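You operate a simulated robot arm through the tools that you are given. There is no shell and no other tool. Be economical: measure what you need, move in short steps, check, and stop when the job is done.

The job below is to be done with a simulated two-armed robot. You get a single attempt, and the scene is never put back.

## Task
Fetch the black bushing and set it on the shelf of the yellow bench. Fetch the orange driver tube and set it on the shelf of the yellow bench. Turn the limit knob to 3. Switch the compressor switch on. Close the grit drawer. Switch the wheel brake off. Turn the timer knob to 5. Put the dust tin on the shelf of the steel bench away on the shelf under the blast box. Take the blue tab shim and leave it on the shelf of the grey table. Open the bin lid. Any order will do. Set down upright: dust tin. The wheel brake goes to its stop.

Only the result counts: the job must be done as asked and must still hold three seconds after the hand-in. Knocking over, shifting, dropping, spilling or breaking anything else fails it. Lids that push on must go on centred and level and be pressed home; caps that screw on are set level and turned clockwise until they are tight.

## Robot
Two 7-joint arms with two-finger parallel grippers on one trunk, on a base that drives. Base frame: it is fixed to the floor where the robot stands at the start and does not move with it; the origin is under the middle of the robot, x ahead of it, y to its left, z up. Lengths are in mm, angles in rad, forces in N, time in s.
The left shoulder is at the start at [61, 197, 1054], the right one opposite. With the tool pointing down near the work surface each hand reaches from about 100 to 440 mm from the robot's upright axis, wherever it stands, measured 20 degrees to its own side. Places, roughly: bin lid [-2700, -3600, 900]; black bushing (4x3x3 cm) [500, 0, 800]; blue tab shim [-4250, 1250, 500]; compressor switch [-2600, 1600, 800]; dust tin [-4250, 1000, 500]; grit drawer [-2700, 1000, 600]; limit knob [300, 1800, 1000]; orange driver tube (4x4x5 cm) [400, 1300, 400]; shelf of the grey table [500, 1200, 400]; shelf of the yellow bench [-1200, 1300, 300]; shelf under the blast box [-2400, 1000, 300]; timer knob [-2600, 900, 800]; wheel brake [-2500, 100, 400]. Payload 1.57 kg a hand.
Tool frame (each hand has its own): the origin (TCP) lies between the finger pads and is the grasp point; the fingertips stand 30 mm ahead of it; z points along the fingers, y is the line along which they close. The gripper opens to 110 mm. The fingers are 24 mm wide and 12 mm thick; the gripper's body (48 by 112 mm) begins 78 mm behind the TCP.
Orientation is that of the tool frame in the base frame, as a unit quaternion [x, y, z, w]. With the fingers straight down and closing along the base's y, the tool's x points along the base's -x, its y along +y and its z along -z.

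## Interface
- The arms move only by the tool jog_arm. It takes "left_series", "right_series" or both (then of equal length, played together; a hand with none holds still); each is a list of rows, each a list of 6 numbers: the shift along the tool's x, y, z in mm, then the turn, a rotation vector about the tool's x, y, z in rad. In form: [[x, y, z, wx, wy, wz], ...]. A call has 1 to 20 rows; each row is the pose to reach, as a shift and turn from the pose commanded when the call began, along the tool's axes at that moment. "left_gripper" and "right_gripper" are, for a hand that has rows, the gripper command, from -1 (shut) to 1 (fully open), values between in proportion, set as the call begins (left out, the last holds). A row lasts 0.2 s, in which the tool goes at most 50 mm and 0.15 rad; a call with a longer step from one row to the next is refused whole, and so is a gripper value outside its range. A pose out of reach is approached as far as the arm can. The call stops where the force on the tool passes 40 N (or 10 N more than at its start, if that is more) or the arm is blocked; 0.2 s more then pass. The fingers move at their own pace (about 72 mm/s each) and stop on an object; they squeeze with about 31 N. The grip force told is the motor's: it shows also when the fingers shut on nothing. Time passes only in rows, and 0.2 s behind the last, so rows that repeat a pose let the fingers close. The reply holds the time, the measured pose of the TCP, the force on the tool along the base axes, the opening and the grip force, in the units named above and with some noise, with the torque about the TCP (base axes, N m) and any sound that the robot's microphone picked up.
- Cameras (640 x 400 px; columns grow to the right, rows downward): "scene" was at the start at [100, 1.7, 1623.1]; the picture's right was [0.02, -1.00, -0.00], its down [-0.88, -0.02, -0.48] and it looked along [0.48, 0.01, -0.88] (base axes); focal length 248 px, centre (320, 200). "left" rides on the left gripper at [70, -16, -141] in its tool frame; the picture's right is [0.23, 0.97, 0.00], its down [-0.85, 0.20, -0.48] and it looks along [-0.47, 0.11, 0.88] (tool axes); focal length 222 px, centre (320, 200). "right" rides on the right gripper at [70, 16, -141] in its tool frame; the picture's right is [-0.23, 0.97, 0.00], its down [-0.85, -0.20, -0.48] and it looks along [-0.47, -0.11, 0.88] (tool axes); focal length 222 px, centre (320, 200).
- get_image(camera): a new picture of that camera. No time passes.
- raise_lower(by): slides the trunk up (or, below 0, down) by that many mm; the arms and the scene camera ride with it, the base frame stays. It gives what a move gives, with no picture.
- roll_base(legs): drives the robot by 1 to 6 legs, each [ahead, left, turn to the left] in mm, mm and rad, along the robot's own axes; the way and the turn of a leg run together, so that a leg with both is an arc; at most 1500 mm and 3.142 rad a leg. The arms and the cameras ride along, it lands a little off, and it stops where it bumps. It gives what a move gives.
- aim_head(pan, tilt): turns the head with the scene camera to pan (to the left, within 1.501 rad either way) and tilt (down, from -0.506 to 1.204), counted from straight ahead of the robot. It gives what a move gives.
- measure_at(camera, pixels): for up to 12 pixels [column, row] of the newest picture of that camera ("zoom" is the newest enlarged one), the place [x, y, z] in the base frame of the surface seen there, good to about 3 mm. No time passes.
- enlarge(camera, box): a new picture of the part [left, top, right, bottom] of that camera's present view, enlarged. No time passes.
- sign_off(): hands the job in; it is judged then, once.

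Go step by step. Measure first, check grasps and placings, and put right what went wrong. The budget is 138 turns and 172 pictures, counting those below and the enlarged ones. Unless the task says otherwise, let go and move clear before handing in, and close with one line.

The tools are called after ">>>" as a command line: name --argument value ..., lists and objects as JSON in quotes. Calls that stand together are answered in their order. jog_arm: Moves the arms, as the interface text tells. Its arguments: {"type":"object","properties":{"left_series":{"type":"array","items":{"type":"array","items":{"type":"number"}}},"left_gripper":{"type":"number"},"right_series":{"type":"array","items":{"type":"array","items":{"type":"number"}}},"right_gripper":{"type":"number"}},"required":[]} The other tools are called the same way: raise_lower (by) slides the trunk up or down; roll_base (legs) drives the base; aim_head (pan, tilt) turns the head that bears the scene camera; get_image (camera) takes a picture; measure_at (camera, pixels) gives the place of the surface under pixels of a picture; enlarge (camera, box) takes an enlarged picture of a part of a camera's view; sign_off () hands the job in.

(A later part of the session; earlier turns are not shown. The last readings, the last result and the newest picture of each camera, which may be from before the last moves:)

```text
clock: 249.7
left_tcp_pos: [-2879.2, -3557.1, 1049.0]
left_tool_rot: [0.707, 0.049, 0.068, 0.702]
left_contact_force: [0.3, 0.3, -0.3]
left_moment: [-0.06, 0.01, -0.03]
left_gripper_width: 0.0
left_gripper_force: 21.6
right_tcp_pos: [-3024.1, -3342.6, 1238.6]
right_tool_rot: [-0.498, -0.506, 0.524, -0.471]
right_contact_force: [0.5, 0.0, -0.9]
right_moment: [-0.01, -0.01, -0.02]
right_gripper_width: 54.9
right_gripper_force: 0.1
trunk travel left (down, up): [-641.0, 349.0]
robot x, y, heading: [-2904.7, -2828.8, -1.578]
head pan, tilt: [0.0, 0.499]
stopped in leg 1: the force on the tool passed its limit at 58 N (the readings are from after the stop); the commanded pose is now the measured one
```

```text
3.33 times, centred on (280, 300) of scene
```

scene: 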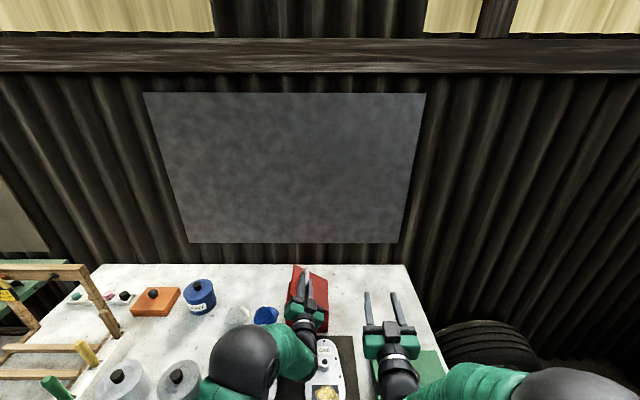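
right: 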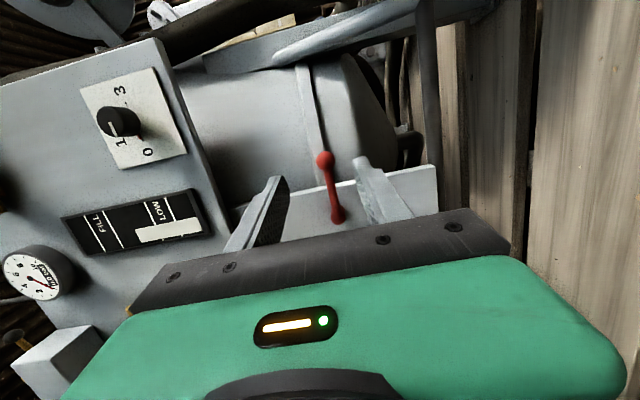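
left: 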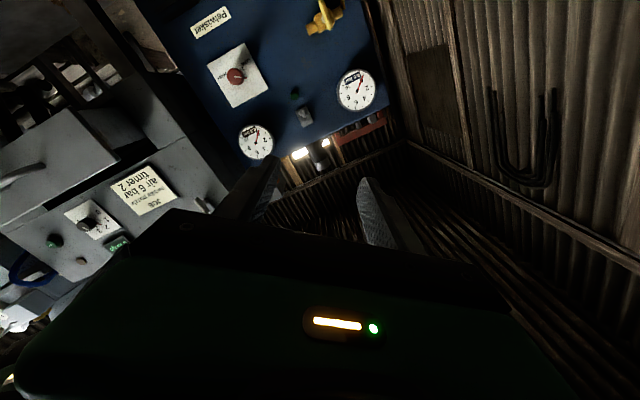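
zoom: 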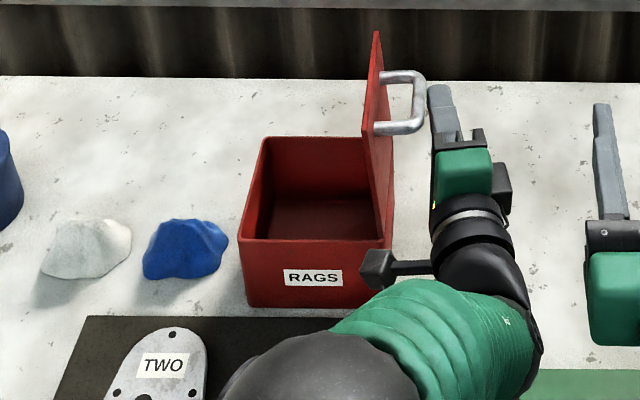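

The grip slid off when the lid hit its stop; it stays upright. Measure the lid angle and bin.

>>> measure_at --camera "zoom" --pixels '[[372, 45], [368, 90], [366, 125], [385, 70], [380, 200], [372, 135], [262, 140], [242, 240], [258, 200], [390, 240]]'

>>> get_image --camera "scene"

```text
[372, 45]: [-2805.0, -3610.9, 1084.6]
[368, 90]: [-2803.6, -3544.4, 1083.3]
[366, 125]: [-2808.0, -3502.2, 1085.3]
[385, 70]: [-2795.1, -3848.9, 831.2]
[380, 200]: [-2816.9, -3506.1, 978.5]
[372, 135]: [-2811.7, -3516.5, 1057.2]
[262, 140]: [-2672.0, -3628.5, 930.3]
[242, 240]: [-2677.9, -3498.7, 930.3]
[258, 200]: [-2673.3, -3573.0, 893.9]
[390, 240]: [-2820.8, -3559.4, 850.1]
```

```text
69 pictures are left
```

scene: 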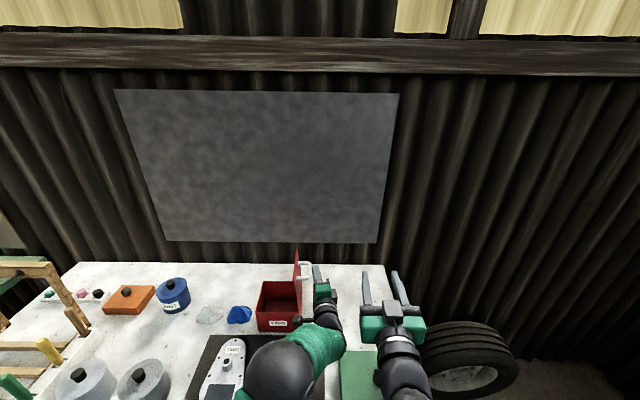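

The lid leans at ≈84°. To be safe I'll regrasp the handle and ease it to full open; measure handle first.

>>> enlarge --camera "scene" --box '[280, 245, 345, 295]'

>>> measure_at --camera "zoom" --pixels '[[200, 130], [230, 135], [240, 150], [235, 180], [220, 215], [190, 220], [165, 140], [160, 200]]'

```text
8.00 times, centred on (312, 270) of scene
```

zoom: 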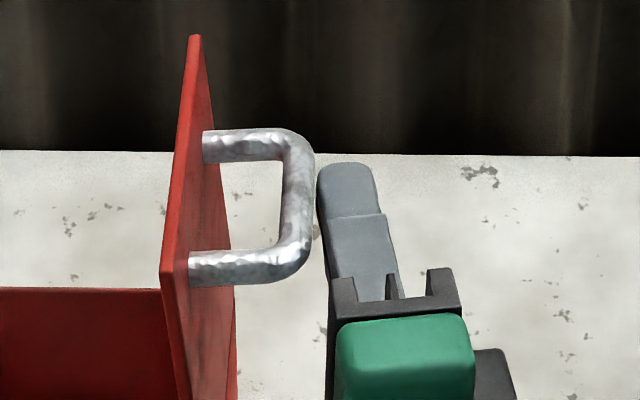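

```text
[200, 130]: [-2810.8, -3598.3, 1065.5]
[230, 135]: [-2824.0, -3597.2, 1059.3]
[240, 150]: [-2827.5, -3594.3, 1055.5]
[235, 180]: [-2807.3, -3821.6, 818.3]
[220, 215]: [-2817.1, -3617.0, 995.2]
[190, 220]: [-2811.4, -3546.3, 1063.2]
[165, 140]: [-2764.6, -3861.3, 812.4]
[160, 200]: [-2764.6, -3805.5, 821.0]
```

The bar is ~20 mm left of my fist at about z 1050. Open, slide onto it, and close.

>>> jog_arm --left_series '[[-5, 0, 0, 0, 0, 0], [-5, 0, 0, 0, 0, 0], [-5, 0, 0, 0, 0, 0], [10, 0, 0, 0, 0, 0], [26, 0, -4, 0, 0, 0], [26, 0, -4, 0, 0, 0]]' --left_gripper -0.2

>>> jog_arm --left_series '[[0, 0, 0, 0, 0, 0], [0, 0, 0, 0, 0, 0], [0, 0, 0, 0, 0, 0]]' --left_gripper -1

>>> enlarge --camera "scene" --box '[280, 245, 345, 295]'

```text
clock: 251.1
left_tcp_pos: [-2873.5, -3548.4, 1049.5]
left_tool_rot: [0.707, 0.043, 0.072, 0.702]
left_contact_force: [-0.3, -0.9, 1.3]
left_moment: [0.0, -0.01, 0.02]
left_gripper_width: 43.9
left_gripper_force: 0.0
right_tcp_pos: [-3042.3, -3343.3, 1237.5]
right_tool_rot: [-0.502, -0.503, 0.519, -0.475]
right_contact_force: [-0.3, -1.0, 0.5]
right_moment: [0.03, -0.02, 0.01]
right_gripper_width: 54.9
right_gripper_force: 0.0
trunk travel left (down, up): [-641.0, 349.0]
robot x, y, heading: [-2905.2, -2830.5, -1.575]
head pan, tilt: [0.0, 0.499]
```

```text
clock: 251.8
left_tcp_pos: [-2876.4, -3549.6, 1053.1]
left_tool_rot: [0.705, 0.042, 0.072, 0.704]
left_contact_force: [-6.2, -5.6, 12.7]
left_moment: [-0.48, -0.06, 0.16]
left_gripper_width: 13.7
left_gripper_force: 30.4
right_tcp_pos: [-3046.0, -3343.0, 1236.6]
right_tool_rot: [-0.502, -0.502, 0.52, -0.475]
right_contact_force: [-0.7, -0.3, -0.3]
right_moment: [-0.04, 0.01, 0.02]
right_gripper_width: 55.0
right_gripper_force: 0.1
trunk travel left (down, up): [-641.0, 349.0]
robot x, y, heading: [-2908.7, -2826.9, -1.574]
head pan, tilt: [0.0, 0.499]
```

```text
8.00 times, centred on (312, 270) of scene
```

zoom: 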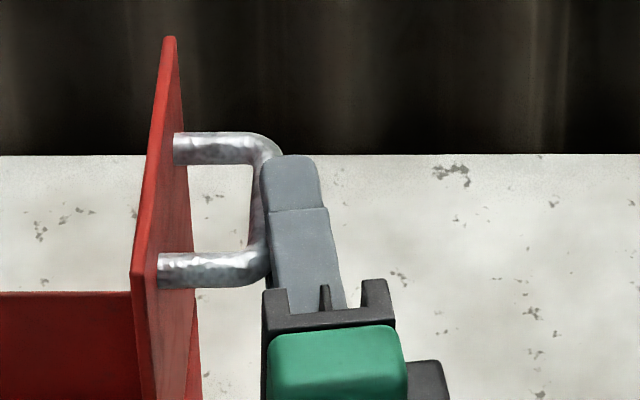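

Gripped on the bar (13.7 mm). Ease the base right 25 mm.

>>> roll_base --legs '[[0, -22, 0]]'

>>> enlarge --camera "scene" --box '[280, 245, 345, 295]'

>>> measure_at --camera "zoom" --pixels '[[160, 50], [150, 100], [140, 200], [135, 270], [145, 300], [150, 350], [120, 300]]'

```text
clock: 252.7
left_tcp_pos: [-2887.9, -3549.5, 1049.2]
left_tool_rot: [0.708, 0.044, 0.069, 0.702]
left_contact_force: [-0.8, -3.7, -3.6]
left_moment: [0.1, 0.2, -0.37]
left_gripper_width: 13.6
left_gripper_force: 29.9
right_tcp_pos: [-3055.3, -3341.9, 1238.3]
right_tool_rot: [-0.5, -0.504, 0.521, -0.474]
right_contact_force: [1.2, 0.2, 0.3]
right_moment: [0.02, -0.01, -0.09]
right_gripper_width: 55.0
right_gripper_force: 0.0
trunk travel left (down, up): [-641.0, 349.0]
robot x, y, heading: [-2926.4, -2830.9, -1.577]
head pan, tilt: [0.0, 0.499]
```

```text
8.00 times, centred on (312, 270) of scene
```

zoom: 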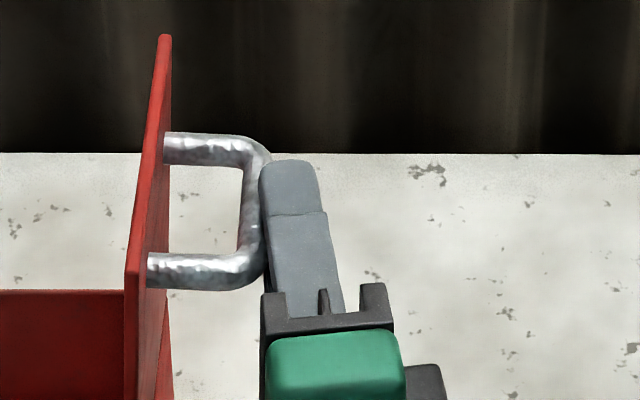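

```text
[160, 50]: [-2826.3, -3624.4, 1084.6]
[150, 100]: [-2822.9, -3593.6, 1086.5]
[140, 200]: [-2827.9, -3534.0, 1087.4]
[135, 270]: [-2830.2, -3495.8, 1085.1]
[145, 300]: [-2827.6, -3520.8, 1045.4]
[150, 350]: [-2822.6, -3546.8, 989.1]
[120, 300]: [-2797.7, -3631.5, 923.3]
```

Lid is at ≈92° with low force. Another 25 mm.

>>> roll_base --legs '[[0, -25, 0]]'

>>> enlarge --camera "scene" --box '[265, 245, 330, 295]'

```text
clock: 253.5
left_tcp_pos: [-2905.7, -3550.1, 1050.2]
left_tool_rot: [0.707, 0.047, 0.069, 0.702]
left_contact_force: [0.5, 0.1, -0.2]
left_moment: [0.03, 0.03, -0.07]
left_gripper_width: 0.0
left_gripper_force: 21.4
right_tcp_pos: [-3072.1, -3340.9, 1239.4]
right_tool_rot: [-0.497, -0.506, 0.522, -0.474]
right_contact_force: [1.1, 0.3, -0.2]
right_moment: [0.02, 0.0, -0.08]
right_gripper_width: 54.9
right_gripper_force: 0.0
trunk travel left (down, up): [-641.0, 349.0]
robot x, y, heading: [-2953.0, -2823.3, -1.576]
head pan, tilt: [0.0, 0.499]
```

```text
8.00 times, centred on (298, 270) of scene
```

zoom: 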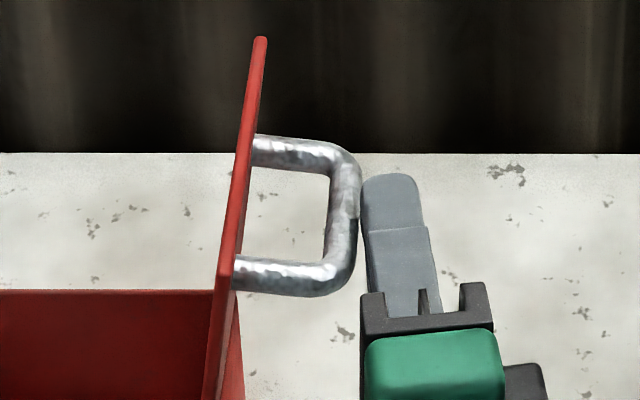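

>>> measure_at --camera "zoom" --pixels '[[258, 50], [250, 100], [235, 200], [225, 270], [225, 320], [222, 370], [280, 280]]'

```text
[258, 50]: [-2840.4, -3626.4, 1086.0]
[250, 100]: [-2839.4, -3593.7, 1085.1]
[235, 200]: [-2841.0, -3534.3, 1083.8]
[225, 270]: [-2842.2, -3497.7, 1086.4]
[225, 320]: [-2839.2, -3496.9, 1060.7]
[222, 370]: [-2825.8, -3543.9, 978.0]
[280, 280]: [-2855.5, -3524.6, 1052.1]
```

The lid rests at ≈97°, past vertical. Now back away, tidy the arms, and head to the steel bench.

>>> roll_base --legs '[[-450, 0, 0], [0, -400, 0]]'

>>> jog_arm --left_series '[[0, 0, -15, 0, 0, -0.14], [0, 0, -30, 0, 0, -0.28], [0, 0, -45, 0, 0, -0.42], [0, 0, -60, 0, 0, -0.56], [0, 0, -75, 0, 0, -0.7], [0, 0, -90, 0, 0, -0.84], [0, 0, -105, 0, 0, -0.98], [0, 0, -120, 0, 0, -1.12], [0, 0, -135, 0, 0, -1.26], [0, 0, -150, 0, 0, -1.4], [0, 0, -165, 0, 0, -1.54], [0, 0, -165, 0, 0, -1.6]]' --left_gripper 0.2 --right_series '[[20, 0, 0, 0, 0, 0], [40, 0, 0, 0, 0, 0], [60, 0, 0, 0, 0, 0], [80, 0, 0, 0, 0, 0], [100, 0, 0, 0, 0, 0], [120, 0, 0, 0, 0, 0], [140, 0, 0, 0, 0, 0], [160, 0, 0, 0, 0, 0], [180, 0, 0, 0, 0, 0], [190, 0, 0, 0, 0, 0], [190, 0, 0, 0, 0, 0], [190, 0, 0, 0, 0, 0]]'

>>> get_image --camera "scene"

```text
clock: 258.3
left_tcp_pos: [-3301.3, -3091.5, 1050.6]
left_tool_rot: [0.707, 0.047, 0.068, 0.702]
left_contact_force: [0.5, 0.2, -0.2]
left_moment: [-0.02, 0.0, -0.05]
left_gripper_width: 0.0
left_gripper_force: 20.5
right_tcp_pos: [-3468.7, -2884.0, 1240.1]
right_tool_rot: [-0.497, -0.506, 0.523, -0.473]
right_contact_force: [-0.2, -0.7, 0.1]
right_moment: [0.05, -0.02, 0.01]
right_gripper_width: 55.3
right_gripper_force: 0.1
trunk travel left (down, up): [-641.0, 349.0]
robot x, y, heading: [-3346.5, -2370.9, -1.575]
head pan, tilt: [0.0, 0.499]
```

```text
clock: 260.9
left_tcp_pos: [-3332.9, -2929.4, 1051.7]
left_tool_rot: [0.459, 0.539, -0.456, 0.539]
left_contact_force: [0.3, -0.7, -0.1]
left_moment: [0.02, 0.0, 0.03]
left_gripper_width: 65.9
left_gripper_force: 0.1
right_tcp_pos: [-3481.1, -2889.1, 1047.1]
right_tool_rot: [-0.498, -0.504, 0.522, -0.475]
right_contact_force: [-0.3, -0.1, 0.7]
right_moment: [0.02, 0.0, 0.0]
right_gripper_width: 55.0
right_gripper_force: 0.1
right hand out of reach, approached as far as the arm can: row 1, 2, 3, 4, 5, 6, 7, 8, 9, 10, 11, 12
trunk travel left (down, up): [-641.0, 349.0]
robot x, y, heading: [-3344.0, -2372.7, -1.578]
head pan, tilt: [0.0, 0.499]
```

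```text
64 pictures are left
```

scene: 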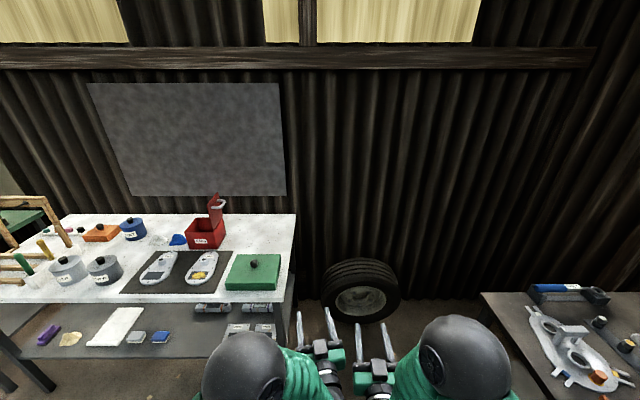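

The lid stays open in view (216,205). Drive back along the aisle to y≈1120 and turn to face the steel bench.

>>> roll_base --legs '[[-1500, 0, 0.005], [-1500, 0, 0], [-500, 0, 0], [0, 0, -1.57]]'

>>> aim_head --pan 0 --tilt 0.6

>>> get_image --camera "scene"

```text
clock: 281.8
left_tcp_pos: [-3900.0, 1140.2, 1052.8]
left_tool_rot: [0.706, 0.06, -0.703, 0.064]
left_contact_force: [0.2, 0.0, -0.2]
left_moment: [-0.02, 0.02, -0.01]
left_gripper_width: 65.7
left_gripper_force: 0.1
right_tcp_pos: [-3861.5, 1288.8, 1047.1]
right_tool_rot: [0.708, 0.008, -0.705, -0.03]
right_contact_force: [-0.4, 0.7, -1.6]
right_moment: [-0.04, -0.08, 0.02]
right_gripper_width: 55.1
right_gripper_force: 0.0
trunk travel left (down, up): [-641.0, 349.0]
robot x, y, heading: [-3341.6, 1162.3, -3.136]
head pan, tilt: [0.0, 0.499]
```

```text
clock: 282.5
left_tcp_pos: [-3898.2, 1139.6, 1053.2]
left_tool_rot: [0.705, 0.06, -0.704, 0.063]
left_contact_force: [-1.2, -0.1, 0.2]
left_moment: [0.02, 0.0, 0.0]
left_gripper_width: 66.2
left_gripper_force: 0.0
right_tcp_pos: [-3859.8, 1288.3, 1047.4]
right_tool_rot: [0.708, 0.009, -0.706, -0.029]
right_contact_force: [-0.2, 0.2, -1.2]
right_moment: [0.01, -0.03, 0.0]
right_gripper_width: 54.9
right_gripper_force: 0.1
trunk travel left (down, up): [-641.0, 349.0]
robot x, y, heading: [-3340.2, 1161.8, -3.132]
head pan, tilt: [0.0, 0.6]
```

```text
63 pictures are left
```

scene: 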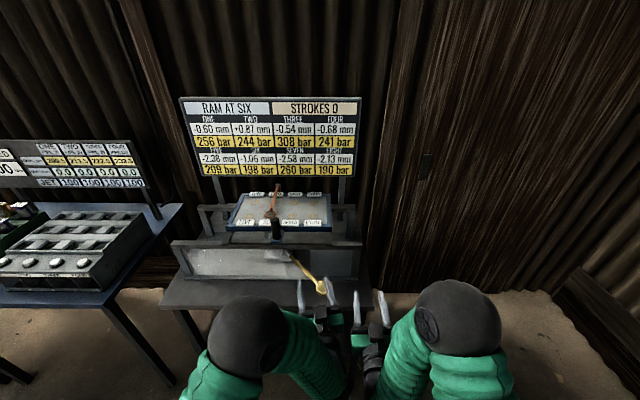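

Steel bench ahead. Back 100 mm and lower the trunk to see the shelf with tin and shim.

>>> roll_base --legs '[[-130, 0, 0]]'

>>> raise_lower --by -400

>>> get_image --camera "scene"

```text
clock: 283.8
left_tcp_pos: [-3770.9, 1139.7, 1052.4]
left_tool_rot: [0.705, 0.061, -0.703, 0.064]
left_contact_force: [-0.1, 0.2, 0.2]
left_moment: [-0.02, -0.01, 0.03]
left_gripper_width: 65.8
left_gripper_force: 0.0
right_tcp_pos: [-3731.1, 1288.9, 1046.8]
right_tool_rot: [0.708, 0.008, -0.705, -0.029]
right_contact_force: [0.1, -0.3, 1.0]
right_moment: [0.04, -0.01, -0.04]
right_gripper_width: 55.1
right_gripper_force: 0.0
trunk travel left (down, up): [-641.0, 349.0]
robot x, y, heading: [-3216.1, 1162.2, -3.137]
head pan, tilt: [0.0, 0.6]
```

```text
clock: 287.6
left_tcp_pos: [-3768.0, 1139.7, 653.9]
left_tool_rot: [0.705, 0.059, -0.704, 0.064]
left_contact_force: [-0.2, -0.2, -0.1]
left_moment: [-0.04, 0.02, -0.04]
left_gripper_width: 65.8
left_gripper_force: 0.0
right_tcp_pos: [-3729.3, 1288.9, 648.3]
right_tool_rot: [0.707, 0.008, -0.706, -0.03]
right_contact_force: [-0.6, 0.7, 0.1]
right_moment: [-0.02, 0.0, -0.02]
right_gripper_width: 55.0
right_gripper_force: 0.1
trunk travel left (down, up): [-241.0, 749.0]
robot x, y, heading: [-3212.4, 1159.5, -3.136]
head pan, tilt: [0.0, 0.6]
```

```text
62 pictures are left
```

scene: 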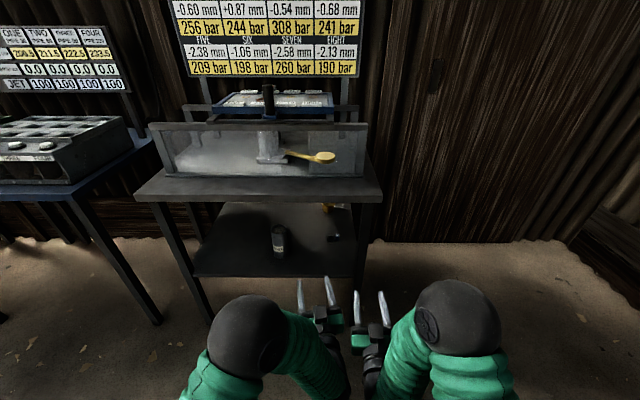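

>>> enlarge --camera "scene" --box '[180, 180, 400, 300]'

>>> measure_at --camera "scene" --pixels '[[278, 230], [278, 240], [278, 252], [270, 242], [286, 242], [333, 240], [332, 236], [324, 207], [335, 208], [300, 274], [250, 195], [350, 250]]'

```text
2.91 times, centred on (290, 240) of scene
```

zoom: 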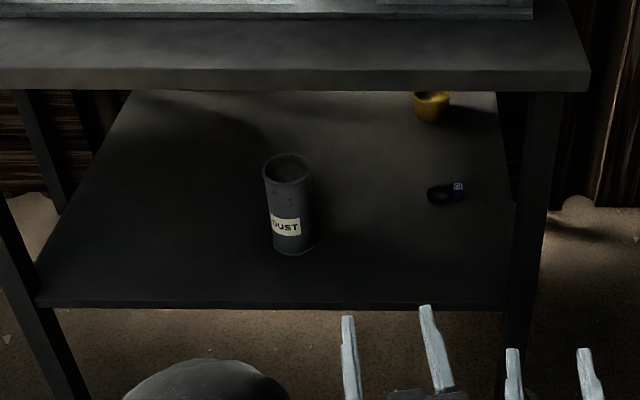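

```text
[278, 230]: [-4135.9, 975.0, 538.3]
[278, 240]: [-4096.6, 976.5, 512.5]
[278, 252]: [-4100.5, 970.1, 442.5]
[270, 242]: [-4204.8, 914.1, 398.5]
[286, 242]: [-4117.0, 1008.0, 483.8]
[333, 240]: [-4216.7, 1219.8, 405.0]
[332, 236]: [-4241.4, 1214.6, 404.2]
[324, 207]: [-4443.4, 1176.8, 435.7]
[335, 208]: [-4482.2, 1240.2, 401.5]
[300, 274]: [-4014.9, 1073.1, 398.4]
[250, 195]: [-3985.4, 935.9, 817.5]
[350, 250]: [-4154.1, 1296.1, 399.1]
```

The dust tin stands at about (−4133,975), z 398–540, and the shim lies flat at (−4225,1217,400). Zoom on the shim.

>>> enlarge --camera "scene" --box '[318, 228, 350, 250]'

>>> measure_at --camera "zoom" --pixels '[[290, 200], [340, 200], [250, 210], [320, 240], [360, 170], [370, 190], [380, 210], [320, 170], [355, 215]]'

```text
16.00 times, centred on (334, 239) of scene
```

zoom: 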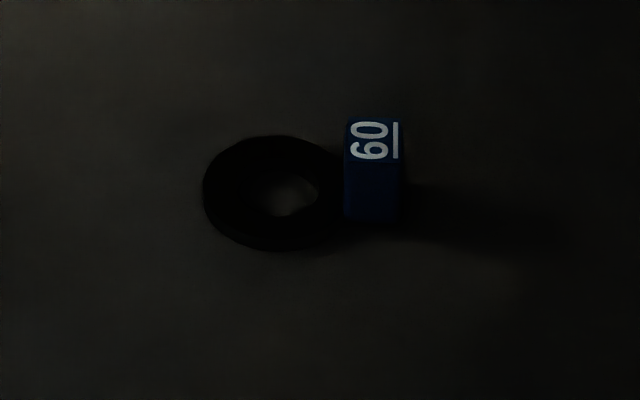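

```text
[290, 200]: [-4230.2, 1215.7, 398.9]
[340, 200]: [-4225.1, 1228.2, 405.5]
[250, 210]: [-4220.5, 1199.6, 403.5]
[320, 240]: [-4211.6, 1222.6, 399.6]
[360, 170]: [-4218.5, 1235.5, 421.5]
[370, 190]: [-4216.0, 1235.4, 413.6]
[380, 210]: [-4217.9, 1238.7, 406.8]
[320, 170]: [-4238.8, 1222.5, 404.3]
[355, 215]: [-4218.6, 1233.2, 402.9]
```

The shim has an upright blue tab (y 1230–1246, z up to 422, front x −4217) — graspable level with the right hand. Prepare arms, lower 125 and drive in.

>>> jog_arm --left_series '[[0, 15, -15, 0, 0, 0], [0, 30, -30, 0, 0, 0], [0, 45, -45, 0, 0, 0], [0, 60, -60, 0, 0, 0], [0, 60, -60, 0, 0, 0]]' --right_series '[[0, 13, 10, -0.01, 0, 0.02], [0, 26, 20, -0.02, 0, 0.04], [0, 39, 30, -0.031, 0, 0.054], [0, 51, 40, -0.031, 0, 0.054], [0, 51, 40, -0.031, 0, 0.054]]' --right_gripper -0.1

>>> raise_lower --by -140

>>> roll_base --legs '[[330, 0, 0]]'

>>> get_image --camera "scene"

```text
clock: 288.8
left_tcp_pos: [-3697.6, 1091.9, 652.7]
left_tool_rot: [0.705, 0.06, -0.704, 0.065]
left_contact_force: [-0.5, 0.2, 0.4]
left_moment: [0.02, 0.03, 0.03]
left_gripper_width: 65.9
left_gripper_force: 0.1
right_tcp_pos: [-3770.8, 1240.2, 645.3]
right_tool_rot: [0.708, -0.001, -0.706, -0.001]
right_contact_force: [-0.2, 0.8, -0.2]
right_moment: [0.04, 0.04, 0.0]
right_gripper_width: 49.4
right_gripper_force: 0.0
trunk travel left (down, up): [-241.0, 749.0]
robot x, y, heading: [-3213.1, 1160.0, -3.135]
head pan, tilt: [0.0, 0.6]
```

```text
clock: 290.5
left_tcp_pos: [-3698.4, 1090.6, 513.0]
left_tool_rot: [0.705, 0.061, -0.704, 0.063]
left_contact_force: [0.5, -0.2, -0.1]
left_moment: [0.03, 0.0, 0.01]
left_gripper_width: 65.9
left_gripper_force: 0.0
right_tcp_pos: [-3769.6, 1239.3, 505.6]
right_tool_rot: [0.708, 0.0, -0.706, 0.001]
right_contact_force: [-0.2, -0.4, -0.5]
right_moment: [0.03, -0.02, 0.01]
right_gripper_width: 49.6
right_gripper_force: 0.0
trunk travel left (down, up): [-101.0, 889.0]
robot x, y, heading: [-3211.8, 1155.7, -3.133]
head pan, tilt: [0.0, 0.6]
```

```text
clock: 292.6
left_tcp_pos: [-4028.1, 1088.5, 513.2]
left_tool_rot: [0.705, 0.061, -0.704, 0.064]
left_contact_force: [0.5, -0.6, -0.2]
left_moment: [0.02, -0.07, 0.03]
left_gripper_width: 66.1
left_gripper_force: 0.0
right_tcp_pos: [-4100.8, 1238.5, 505.9]
right_tool_rot: [0.708, -0.001, -0.706, -0.001]
right_contact_force: [0.0, 0.0, 0.2]
right_moment: [-0.02, 0.01, 0.04]
right_gripper_width: 49.5
right_gripper_force: 0.1
trunk travel left (down, up): [-101.0, 889.0]
robot x, y, heading: [-3543.5, 1156.3, -3.136]
head pan, tilt: [0.0, 0.6]
```

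```text
59 pictures are left
```

scene: 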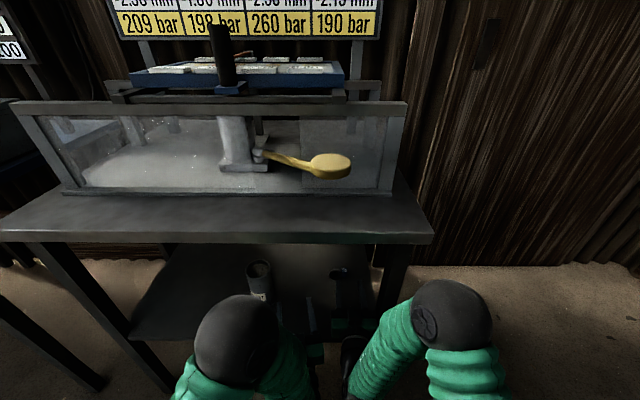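

Right hand is over the shelf at (−4101,1238,506). Zoom on the shim for a fine measurement.

>>> enlarge --camera "scene" --box '[310, 250, 380, 300]'

>>> get_image --camera "right"

```text
8.00 times, centred on (345, 275) of scene
```

zoom: 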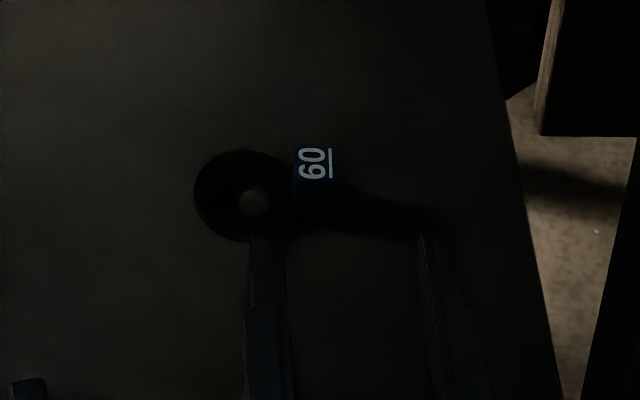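

```text
57 pictures are left
```

right: 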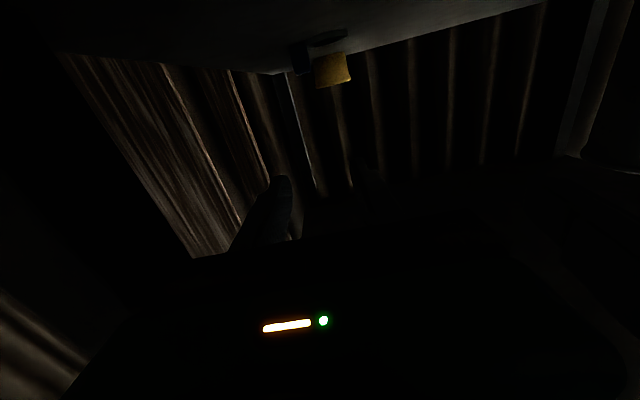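

>>> measure_at --camera "zoom" --pixels '[[298, 155], [314, 163], [330, 175], [297, 180], [310, 190], [325, 190], [310, 205], [230, 180], [280, 220], [250, 200], [400, 150]]'

```text
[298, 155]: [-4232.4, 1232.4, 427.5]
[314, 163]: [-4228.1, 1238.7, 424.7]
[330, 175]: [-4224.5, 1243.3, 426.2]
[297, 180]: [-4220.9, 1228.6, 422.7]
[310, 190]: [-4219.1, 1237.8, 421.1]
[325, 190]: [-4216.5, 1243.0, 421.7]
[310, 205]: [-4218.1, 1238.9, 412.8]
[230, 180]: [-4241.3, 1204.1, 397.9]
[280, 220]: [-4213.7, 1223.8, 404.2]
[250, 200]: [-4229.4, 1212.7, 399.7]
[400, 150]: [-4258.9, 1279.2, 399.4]
```

Tab centre ≈(−4226,1237), top z 425. Go forward above it, then down to z 422.

>>> jog_arm --right_series '[[0, 0, 40, 0, 0, 0], [0, 1, 80, 0, 0, 0], [10, 1.5, 111, 0, 0, 0], [45, 1.5, 111, 0, 0, 0], [75, 1.5, 111, 0, 0, 0], [84, 1.5, 111, 0, 0, 0], [84, 1.5, 111, 0, 0, 0]]'

>>> enlarge --camera "scene" --box '[310, 250, 380, 300]'

```text
clock: 293.6
left_tcp_pos: [-4025.8, 1089.0, 516.1]
left_tool_rot: [-0.703, -0.06, 0.706, -0.065]
left_contact_force: [0.1, 0.3, 0.2]
left_moment: [0.03, -0.03, 0.03]
left_gripper_width: 65.8
left_gripper_force: 0.0
right_tcp_pos: [-4210.6, 1235.1, 498.9]
right_tool_rot: [-0.7, -0.001, 0.714, -0.003]
right_contact_force: [14.0, 0.8, 28.8]
right_moment: [-0.3, -5.86, 0.36]
right_gripper_width: 49.4
right_gripper_force: 0.2
trunk travel left (down, up): [-101.0, 889.0]
robot x, y, heading: [-3544.3, 1158.4, -3.137]
head pan, tilt: [0.0, 0.6]
stopped in row 4 (right hand): the force on the tool passed its limit at 86 N (the readings are from after the stop); the commanded pose is now the measured one
```

```text
8.00 times, centred on (345, 275) of scene
```

zoom: 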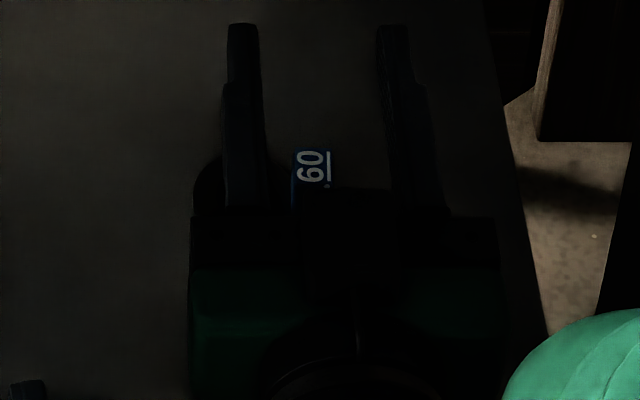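

The hand's underslung camera touched the shelf front at this depth. I'll rise, pitch down ~40°, and come in steeper.

>>> jog_arm --right_series '[[-20, 0, -10, 0, 0, 0], [-45, 0, -40, 0, 0, 0], [-45, 0, -40, 0, 0.14, 0], [-45, 0, -40, 0, 0.28, 0], [-45, 0, -40, 0, 0.42, 0], [-45, 0, -40, 0, 0.56, 0], [-45, 0, -40, 0, 0.7, 0], [-45, 0, -40, 0, 0.72, 0], [-45, 0, -40, 0, 0.72, 0]]'

>>> jog_arm --right_series '[[0, -1, 0, 0, 0, 0], [0, -2, 0, 0, 0, 0]]'

>>> enlarge --camera "scene" --box '[310, 250, 380, 300]'

```text
clock: 295.6
left_tcp_pos: [-4026.9, 1089.4, 513.2]
left_tool_rot: [-0.704, -0.061, 0.704, -0.063]
left_contact_force: [-0.3, 0.3, -0.3]
left_moment: [0.02, 0.02, -0.02]
left_gripper_width: 65.9
left_gripper_force: 0.0
right_tcp_pos: [-4171.4, 1236.2, 537.9]
right_tool_rot: [0.908, 0.0, -0.419, 0.001]
right_contact_force: [-0.3, 0.6, 0.2]
right_moment: [-0.01, 0.0, -0.01]
right_gripper_width: 49.6
right_gripper_force: 0.0
trunk travel left (down, up): [-101.0, 889.0]
robot x, y, heading: [-3542.4, 1159.6, -3.138]
head pan, tilt: [0.0, 0.6]
```

```text
clock: 296.1
left_tcp_pos: [-4028.7, 1089.9, 513.7]
left_tool_rot: [-0.704, -0.06, 0.705, -0.065]
left_contact_force: [0.5, -0.6, -0.1]
left_moment: [0.01, -0.01, 0.02]
left_gripper_width: 66.1
left_gripper_force: 0.0
right_tcp_pos: [-4171.3, 1238.4, 537.5]
right_tool_rot: [0.908, -0.001, -0.419, 0.001]
right_contact_force: [0.0, -0.5, -0.9]
right_moment: [0.01, 0.03, 0.0]
right_gripper_width: 49.5
right_gripper_force: 0.1
trunk travel left (down, up): [-101.0, 889.0]
robot x, y, heading: [-3544.7, 1159.1, -3.139]
head pan, tilt: [0.0, 0.6]
```

```text
8.00 times, centred on (345, 275) of scene
```

zoom: 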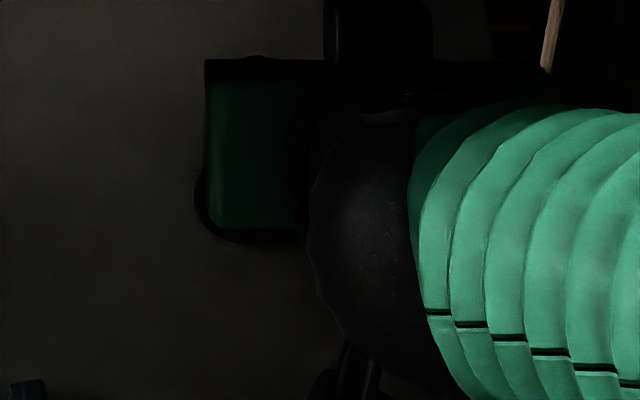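

Pitched 40° down. Descend onto the tab.

>>> jog_arm --right_series '[[11, 1, 35, 0, 0, 0], [23, 1.4, 69, 0, 0, 0], [38, 1.4, 82, 0, 0, 0], [46, 1.4, 89, 0, 0, 0], [52.5, 1.4, 94.8, 0, 0, 0], [52.5, 1.4, 94.8, 0, 0, 0]]'

>>> get_image --camera "right"

```text
clock: 297.6
left_tcp_pos: [-4028.2, 1089.6, 514.4]
left_tool_rot: [-0.704, -0.06, 0.705, -0.063]
left_contact_force: [0.3, -0.4, 0.3]
left_moment: [-0.01, 0.03, -0.03]
left_gripper_width: 66.0
left_gripper_force: 0.1
right_tcp_pos: [-4209.2, 1235.9, 437.0]
right_tool_rot: [0.908, -0.001, -0.419, 0.001]
right_contact_force: [0.6, -0.7, 0.9]
right_moment: [0.02, -0.01, -0.01]
right_gripper_width: 49.7
right_gripper_force: 0.1
trunk travel left (down, up): [-101.0, 889.0]
robot x, y, heading: [-3545.4, 1158.7, -3.135]
head pan, tilt: [0.0, 0.6]
```

```text
54 pictures are left
```

right: 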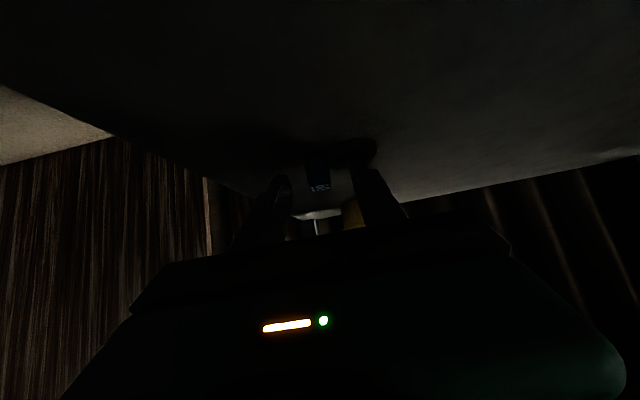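

The tab is between the fingers (320,185). Close.

>>> jog_arm --right_series '[[0, 0, 0, 0, 0, 0], [0, 0, 0, 0, 0, 0], [0, 0, 0, 0, 0, 0], [0, 0, 0, 0, 0, 0]]' --right_gripper -1

>>> jog_arm --right_series '[[-30, 0, -26, 0, 0, 0], [-57, 0, -49, 0, 0, 0], [-57, 0, -49, 0, 0, 0]]'

>>> get_image --camera "right"

```text
clock: 298.6
left_tcp_pos: [-4027.9, 1090.8, 514.1]
left_tool_rot: [-0.704, -0.061, 0.704, -0.065]
left_contact_force: [0.4, -0.7, -0.2]
left_moment: [0.0, 0.0, 0.02]
left_gripper_width: 65.8
left_gripper_force: 0.0
right_tcp_pos: [-4209.1, 1236.5, 436.0]
right_tool_rot: [0.908, 0.0, -0.419, 0.002]
right_contact_force: [0.0, 0.2, 0.2]
right_moment: [0.01, -0.01, -0.01]
right_gripper_width: 17.2
right_gripper_force: 30.9
trunk travel left (down, up): [-101.0, 889.0]
robot x, y, heading: [-3547.2, 1158.3, -3.135]
head pan, tilt: [0.0, 0.6]
```

```text
clock: 299.4
left_tcp_pos: [-4027.3, 1089.5, 512.8]
left_tool_rot: [-0.704, -0.06, 0.705, -0.063]
left_contact_force: [-0.8, 0.4, -0.2]
left_moment: [0.04, 0.0, -0.01]
left_gripper_width: 66.2
left_gripper_force: 0.0
right_tcp_pos: [-4207.7, 1237.8, 511.7]
right_tool_rot: [0.909, 0.0, -0.418, 0.001]
right_contact_force: [-0.2, 1.1, -1.2]
right_moment: [-0.01, -0.02, 0.0]
right_gripper_width: 17.1
right_gripper_force: 31.0
trunk travel left (down, up): [-101.0, 889.0]
robot x, y, heading: [-3543.6, 1160.5, -3.134]
head pan, tilt: [0.0, 0.6]
```

```text
53 pictures are left
```

right: 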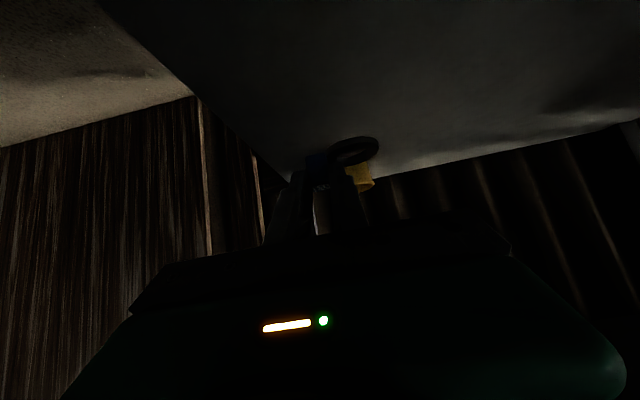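

Shim held (17 mm). Now the tin: back out, shift left 95 mm, and set the left hand slightly pitched down, fully open.

>>> roll_base --legs '[[-230, 0, 0], [0, 100, 0]]'

>>> jog_arm --left_series '[[8, 0, 0, 0.06, 0.09, 0], [16, 0, 0, 0.12, 0.18, 0], [25, 0, 0, 0.175, 0.26, 0], [33, 0, 0, 0.175, 0.26, 0], [33, 0, 0, 0.175, 0.26, 0]]' --left_gripper 1

>>> get_image --camera "scene"

```text
clock: 301.8
left_tcp_pos: [-3795.7, 989.8, 514.5]
left_tool_rot: [-0.704, -0.06, 0.705, -0.063]
left_contact_force: [0.0, 0.3, 0.0]
left_moment: [0.01, -0.03, -0.06]
left_gripper_width: 66.0
left_gripper_force: 0.0
right_tcp_pos: [-3976.4, 1137.2, 512.3]
right_tool_rot: [0.908, 0.0, -0.418, 0.001]
right_contact_force: [-0.4, -0.6, -0.2]
right_moment: [0.01, -0.01, 0.0]
right_gripper_width: 17.2
right_gripper_force: 30.9
trunk travel left (down, up): [-101.0, 889.0]
robot x, y, heading: [-3306.9, 1055.5, -3.139]
head pan, tilt: [0.0, 0.6]
```

```text
clock: 303.0
left_tcp_pos: [-3803.7, 995.3, 478.8]
left_tool_rot: [0.792, 0.007, -0.611, -0.006]
left_contact_force: [0.0, -0.7, 0.8]
left_moment: [0.0, 0.04, 0.03]
left_gripper_width: 110.0
left_gripper_force: 0.1
left hand out of reach, approached as far as the arm can: row 2, 3, 4, 5
right_tcp_pos: [-3976.3, 1137.1, 513.4]
right_tool_rot: [0.909, -0.001, -0.417, 0.001]
right_contact_force: [-0.1, 1.0, -1.7]
right_moment: [-0.01, -0.02, -0.01]
right_gripper_width: 17.2
right_gripper_force: 31.0
trunk travel left (down, up): [-101.0, 889.0]
robot x, y, heading: [-3310.5, 1055.3, -3.133]
head pan, tilt: [0.0, 0.6]
```

```text
52 pictures are left
```

scene: 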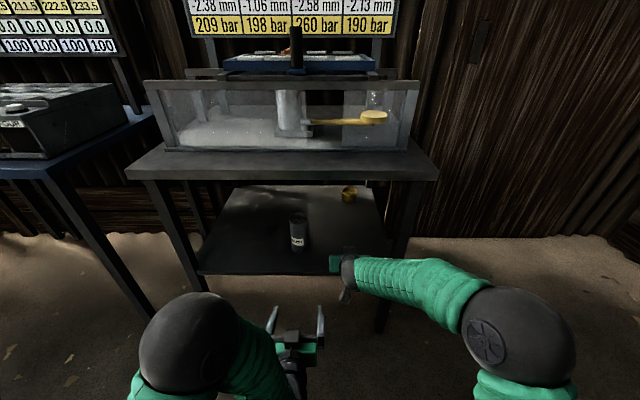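

>>> enlarge --camera "scene" --box '[270, 195, 330, 260]'

>>> measure_at --camera "zoom" --pixels '[[255, 130], [310, 130], [350, 130], [302, 110], [302, 148], [270, 200], [310, 200], [340, 200], [305, 300], [305, 240], [258, 200], [352, 200]]'

```text
6.15 times, centred on (300, 228) of scene
```

zoom: 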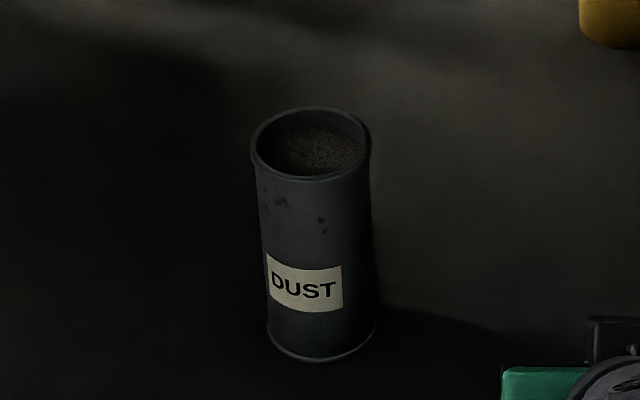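

```text
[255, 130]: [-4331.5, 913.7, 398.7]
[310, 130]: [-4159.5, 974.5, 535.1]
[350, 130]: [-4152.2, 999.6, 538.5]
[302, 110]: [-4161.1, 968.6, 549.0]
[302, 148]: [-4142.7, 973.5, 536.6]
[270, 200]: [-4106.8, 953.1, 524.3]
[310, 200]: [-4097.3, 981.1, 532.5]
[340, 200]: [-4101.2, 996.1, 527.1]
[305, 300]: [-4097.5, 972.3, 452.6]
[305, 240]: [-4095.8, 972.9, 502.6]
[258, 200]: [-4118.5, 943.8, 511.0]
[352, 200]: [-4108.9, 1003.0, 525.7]
```

Tin: centre (−4129,974), 68 mm wide, dust nearly to the rim, so keep it level and move gently. Drive in 170 and straddle.

>>> roll_base --legs '[[170, 0, 0]]'

>>> jog_arm --left_series '[[-5, 10, 20, 0, 0, 0], [-10, 20, 40, 0, 0, 0], [-19, 21, 75, 0, 0, 0], [-25, 21, 100, 0, 0, 0], [-25, 21, 100, 0, 0, 0]]'

>>> enlarge --camera "scene" --box '[240, 200, 360, 320]'

```text
clock: 304.5
left_tcp_pos: [-3974.4, 996.0, 478.5]
left_tool_rot: [0.792, 0.006, -0.611, -0.007]
left_contact_force: [0.2, 0.0, 0.4]
left_moment: [0.03, 0.03, -0.03]
left_gripper_width: 109.9
left_gripper_force: 0.1
right_tcp_pos: [-4146.8, 1137.8, 512.0]
right_tool_rot: [0.908, -0.001, -0.419, 0.0]
right_contact_force: [0.5, -1.0, -0.9]
right_moment: [0.02, -0.04, 0.0]
right_gripper_width: 17.0
right_gripper_force: 30.9
trunk travel left (down, up): [-101.0, 889.0]
robot x, y, heading: [-3482.4, 1058.2, -3.138]
head pan, tilt: [0.0, 0.6]
```

```text
clock: 305.7
left_tcp_pos: [-4076.9, 973.9, 477.7]
left_tool_rot: [0.792, 0.007, -0.611, -0.006]
left_contact_force: [0.1, 0.2, 0.5]
left_moment: [0.0, 0.02, 0.01]
left_gripper_width: 110.3
left_gripper_force: 0.0
right_tcp_pos: [-4147.7, 1137.9, 513.2]
right_tool_rot: [0.907, -0.001, -0.42, 0.0]
right_contact_force: [-0.1, -0.2, -0.9]
right_moment: [0.02, -0.01, 0.05]
right_gripper_width: 17.1
right_gripper_force: 30.8
trunk travel left (down, up): [-101.0, 889.0]
robot x, y, heading: [-3483.1, 1058.0, -3.14]
head pan, tilt: [0.0, 0.6]
```

```text
3.33 times, centred on (300, 260) of scene
```

zoom: 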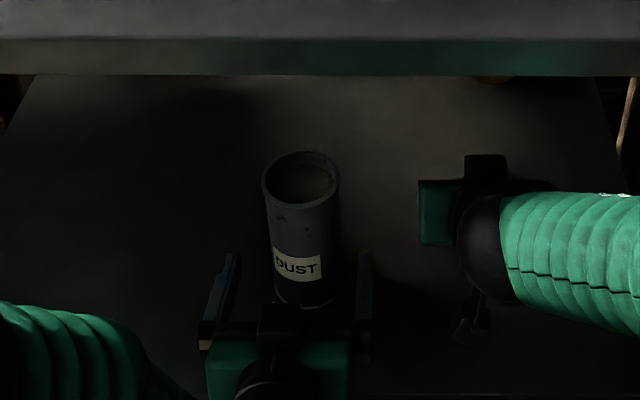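

Aligned; advance the last 50 mm and close.

>>> jog_arm --left_series '[[-4, 0, 15, 0, 0, 0], [-8, 0, 30, 0, 0, 0], [-13, 0, 50, 0, 0, 0], [-13, 0, 50, 0, 0, 0]]'

>>> jog_arm --left_series '[[0, 0, 0, 0, 0, 0], [0, 0, 0, 0, 0, 0], [0, 0, 0, 0, 0, 0], [0, 0, 0, 0, 0, 0]]' --left_gripper -1

>>> enlarge --camera "scene" --box '[240, 200, 360, 320]'

```text
clock: 306.7
left_tcp_pos: [-4127.9, 973.5, 478.0]
left_tool_rot: [0.791, 0.006, -0.612, -0.007]
left_contact_force: [0.5, -0.4, 0.7]
left_moment: [0.02, -0.02, -0.01]
left_gripper_width: 109.8
left_gripper_force: 0.2
right_tcp_pos: [-4146.9, 1138.6, 513.2]
right_tool_rot: [0.908, -0.001, -0.419, 0.0]
right_contact_force: [0.1, 0.2, -1.0]
right_moment: [0.0, -0.03, 0.03]
right_gripper_width: 16.9
right_gripper_force: 31.3
trunk travel left (down, up): [-101.0, 889.0]
robot x, y, heading: [-3482.2, 1058.5, -3.143]
head pan, tilt: [0.0, 0.6]
```

```text
clock: 307.7
left_tcp_pos: [-4128.5, 973.7, 477.7]
left_tool_rot: [0.791, 0.006, -0.611, -0.006]
left_contact_force: [1.1, -1.2, 0.1]
left_moment: [-0.24, 0.01, 0.01]
left_gripper_width: 65.5
left_gripper_force: 31.1
right_tcp_pos: [-4146.9, 1137.2, 513.2]
right_tool_rot: [0.908, -0.001, -0.419, 0.001]
right_contact_force: [0.1, 0.7, -0.1]
right_moment: [-0.01, -0.05, 0.03]
right_gripper_width: 16.9
right_gripper_force: 31.4
trunk travel left (down, up): [-101.0, 889.0]
robot x, y, heading: [-3485.7, 1056.2, -3.139]
head pan, tilt: [0.0, 0.6]
```

```text
3.33 times, centred on (300, 260) of scene
```

zoom: 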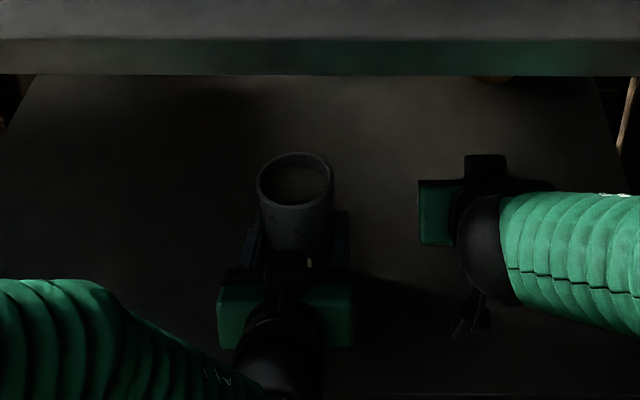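

Tin gripped (65.5 mm). Raise gently, back out, and draw both hands in before turning.

>>> raise_lower --by 50

>>> roll_base --legs '[[-180, 0, 0]]'

>>> jog_arm --left_series '[[6, 0, -22, 0, 0, 0], [12, 0, -44, 0, 0, 0], [18, 0, -66, 0, 0, 0], [24, 0, -88, 0, 0, 0], [30, 0, -112, 0, 0, 0], [33, 0, -125, 0, 0, 0], [33, 0, -125, 0, 0, 0]]' --right_series '[[14, 0, -17, 0, 0, 0], [28, 0, -34, 0, 0, 0], [42, 0, -51, 0, 0, 0], [56, 0, -68, 0, 0, 0], [70, 0, -85, 0, 0, 0], [84, 0, -98, 0, 0, 0], [84, 0, -98, 0, 0, 0]]'

>>> get_image --camera "scene"

```text
clock: 308.6
left_tcp_pos: [-4127.7, 973.6, 526.3]
left_tool_rot: [0.792, 0.006, -0.61, -0.007]
left_contact_force: [-0.1, 0.2, -5.7]
left_moment: [0.02, 0.0, 0.02]
left_gripper_width: 66.0
left_gripper_force: 30.4
right_tcp_pos: [-4146.4, 1138.4, 562.5]
right_tool_rot: [0.908, 0.0, -0.419, 0.0]
right_contact_force: [0.2, 0.4, -0.5]
right_moment: [0.03, 0.0, -0.01]
right_gripper_width: 16.8
right_gripper_force: 31.4
trunk travel left (down, up): [-151.0, 839.0]
robot x, y, heading: [-3482.2, 1054.9, -3.139]
head pan, tilt: [0.0, 0.6]
```

```text
clock: 310.1
left_tcp_pos: [-3949.3, 973.2, 526.9]
left_tool_rot: [0.791, 0.007, -0.611, -0.006]
left_contact_force: [-0.1, -0.5, -4.8]
left_moment: [0.02, 0.04, -0.02]
left_gripper_width: 65.5
left_gripper_force: 31.5
right_tcp_pos: [-3967.4, 1138.0, 564.1]
right_tool_rot: [0.908, 0.0, -0.419, 0.0]
right_contact_force: [-0.8, 0.0, -0.1]
right_moment: [0.03, -0.05, 0.01]
right_gripper_width: 17.0
right_gripper_force: 30.9
trunk travel left (down, up): [-151.0, 839.0]
robot x, y, heading: [-3302.8, 1061.4, -3.134]
head pan, tilt: [0.0, 0.6]
```

```text
clock: 311.7
left_tcp_pos: [-3819.1, 973.1, 527.9]
left_tool_rot: [0.791, 0.006, -0.611, -0.007]
left_contact_force: [0.5, -0.4, -3.8]
left_moment: [0.0, -0.02, -0.01]
left_gripper_width: 65.5
left_gripper_force: 31.4
right_tcp_pos: [-3836.9, 1137.0, 562.1]
right_tool_rot: [0.907, -0.002, -0.42, -0.001]
right_contact_force: [-1.1, 0.3, -0.6]
right_moment: [0.01, -0.01, -0.01]
right_gripper_width: 16.9
right_gripper_force: 31.4
trunk travel left (down, up): [-151.0, 839.0]
robot x, y, heading: [-3305.1, 1058.2, -3.139]
head pan, tilt: [0.0, 0.6]
```

```text
48 pictures are left
```

scene: 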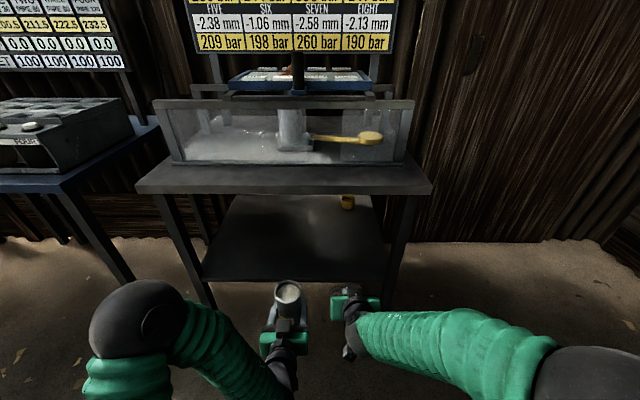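

Both held well. Turn round to face the blast box and look at the lower shelf.

>>> roll_base --legs '[[40, 0, 0], [0, 0, 1.57], [0, 0, 1.565]]'

>>> get_image --camera "scene"

```text
clock: 320.2
left_tcp_pos: [-2828.2, 1137.5, 528.3]
left_tool_rot: [-0.001, 0.79, -0.011, 0.613]
left_contact_force: [0.0, -0.2, -3.8]
left_moment: [0.0, 0.06, 0.0]
left_gripper_width: 65.6
left_gripper_force: 30.8
right_tcp_pos: [-2813.1, 973.1, 564.2]
right_tool_rot: [0.007, 0.907, -0.003, 0.421]
right_contact_force: [-0.1, -0.4, -0.3]
right_moment: [0.02, -0.02, 0.03]
right_gripper_width: 16.9
right_gripper_force: 31.4
trunk travel left (down, up): [-151.0, 839.0]
robot x, y, heading: [-3339.7, 1057.9, -0.011]
head pan, tilt: [0.0, 0.6]
```

```text
47 pictures are left
```

scene: 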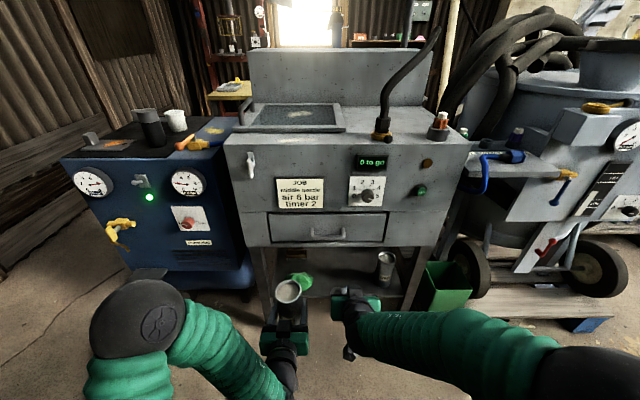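

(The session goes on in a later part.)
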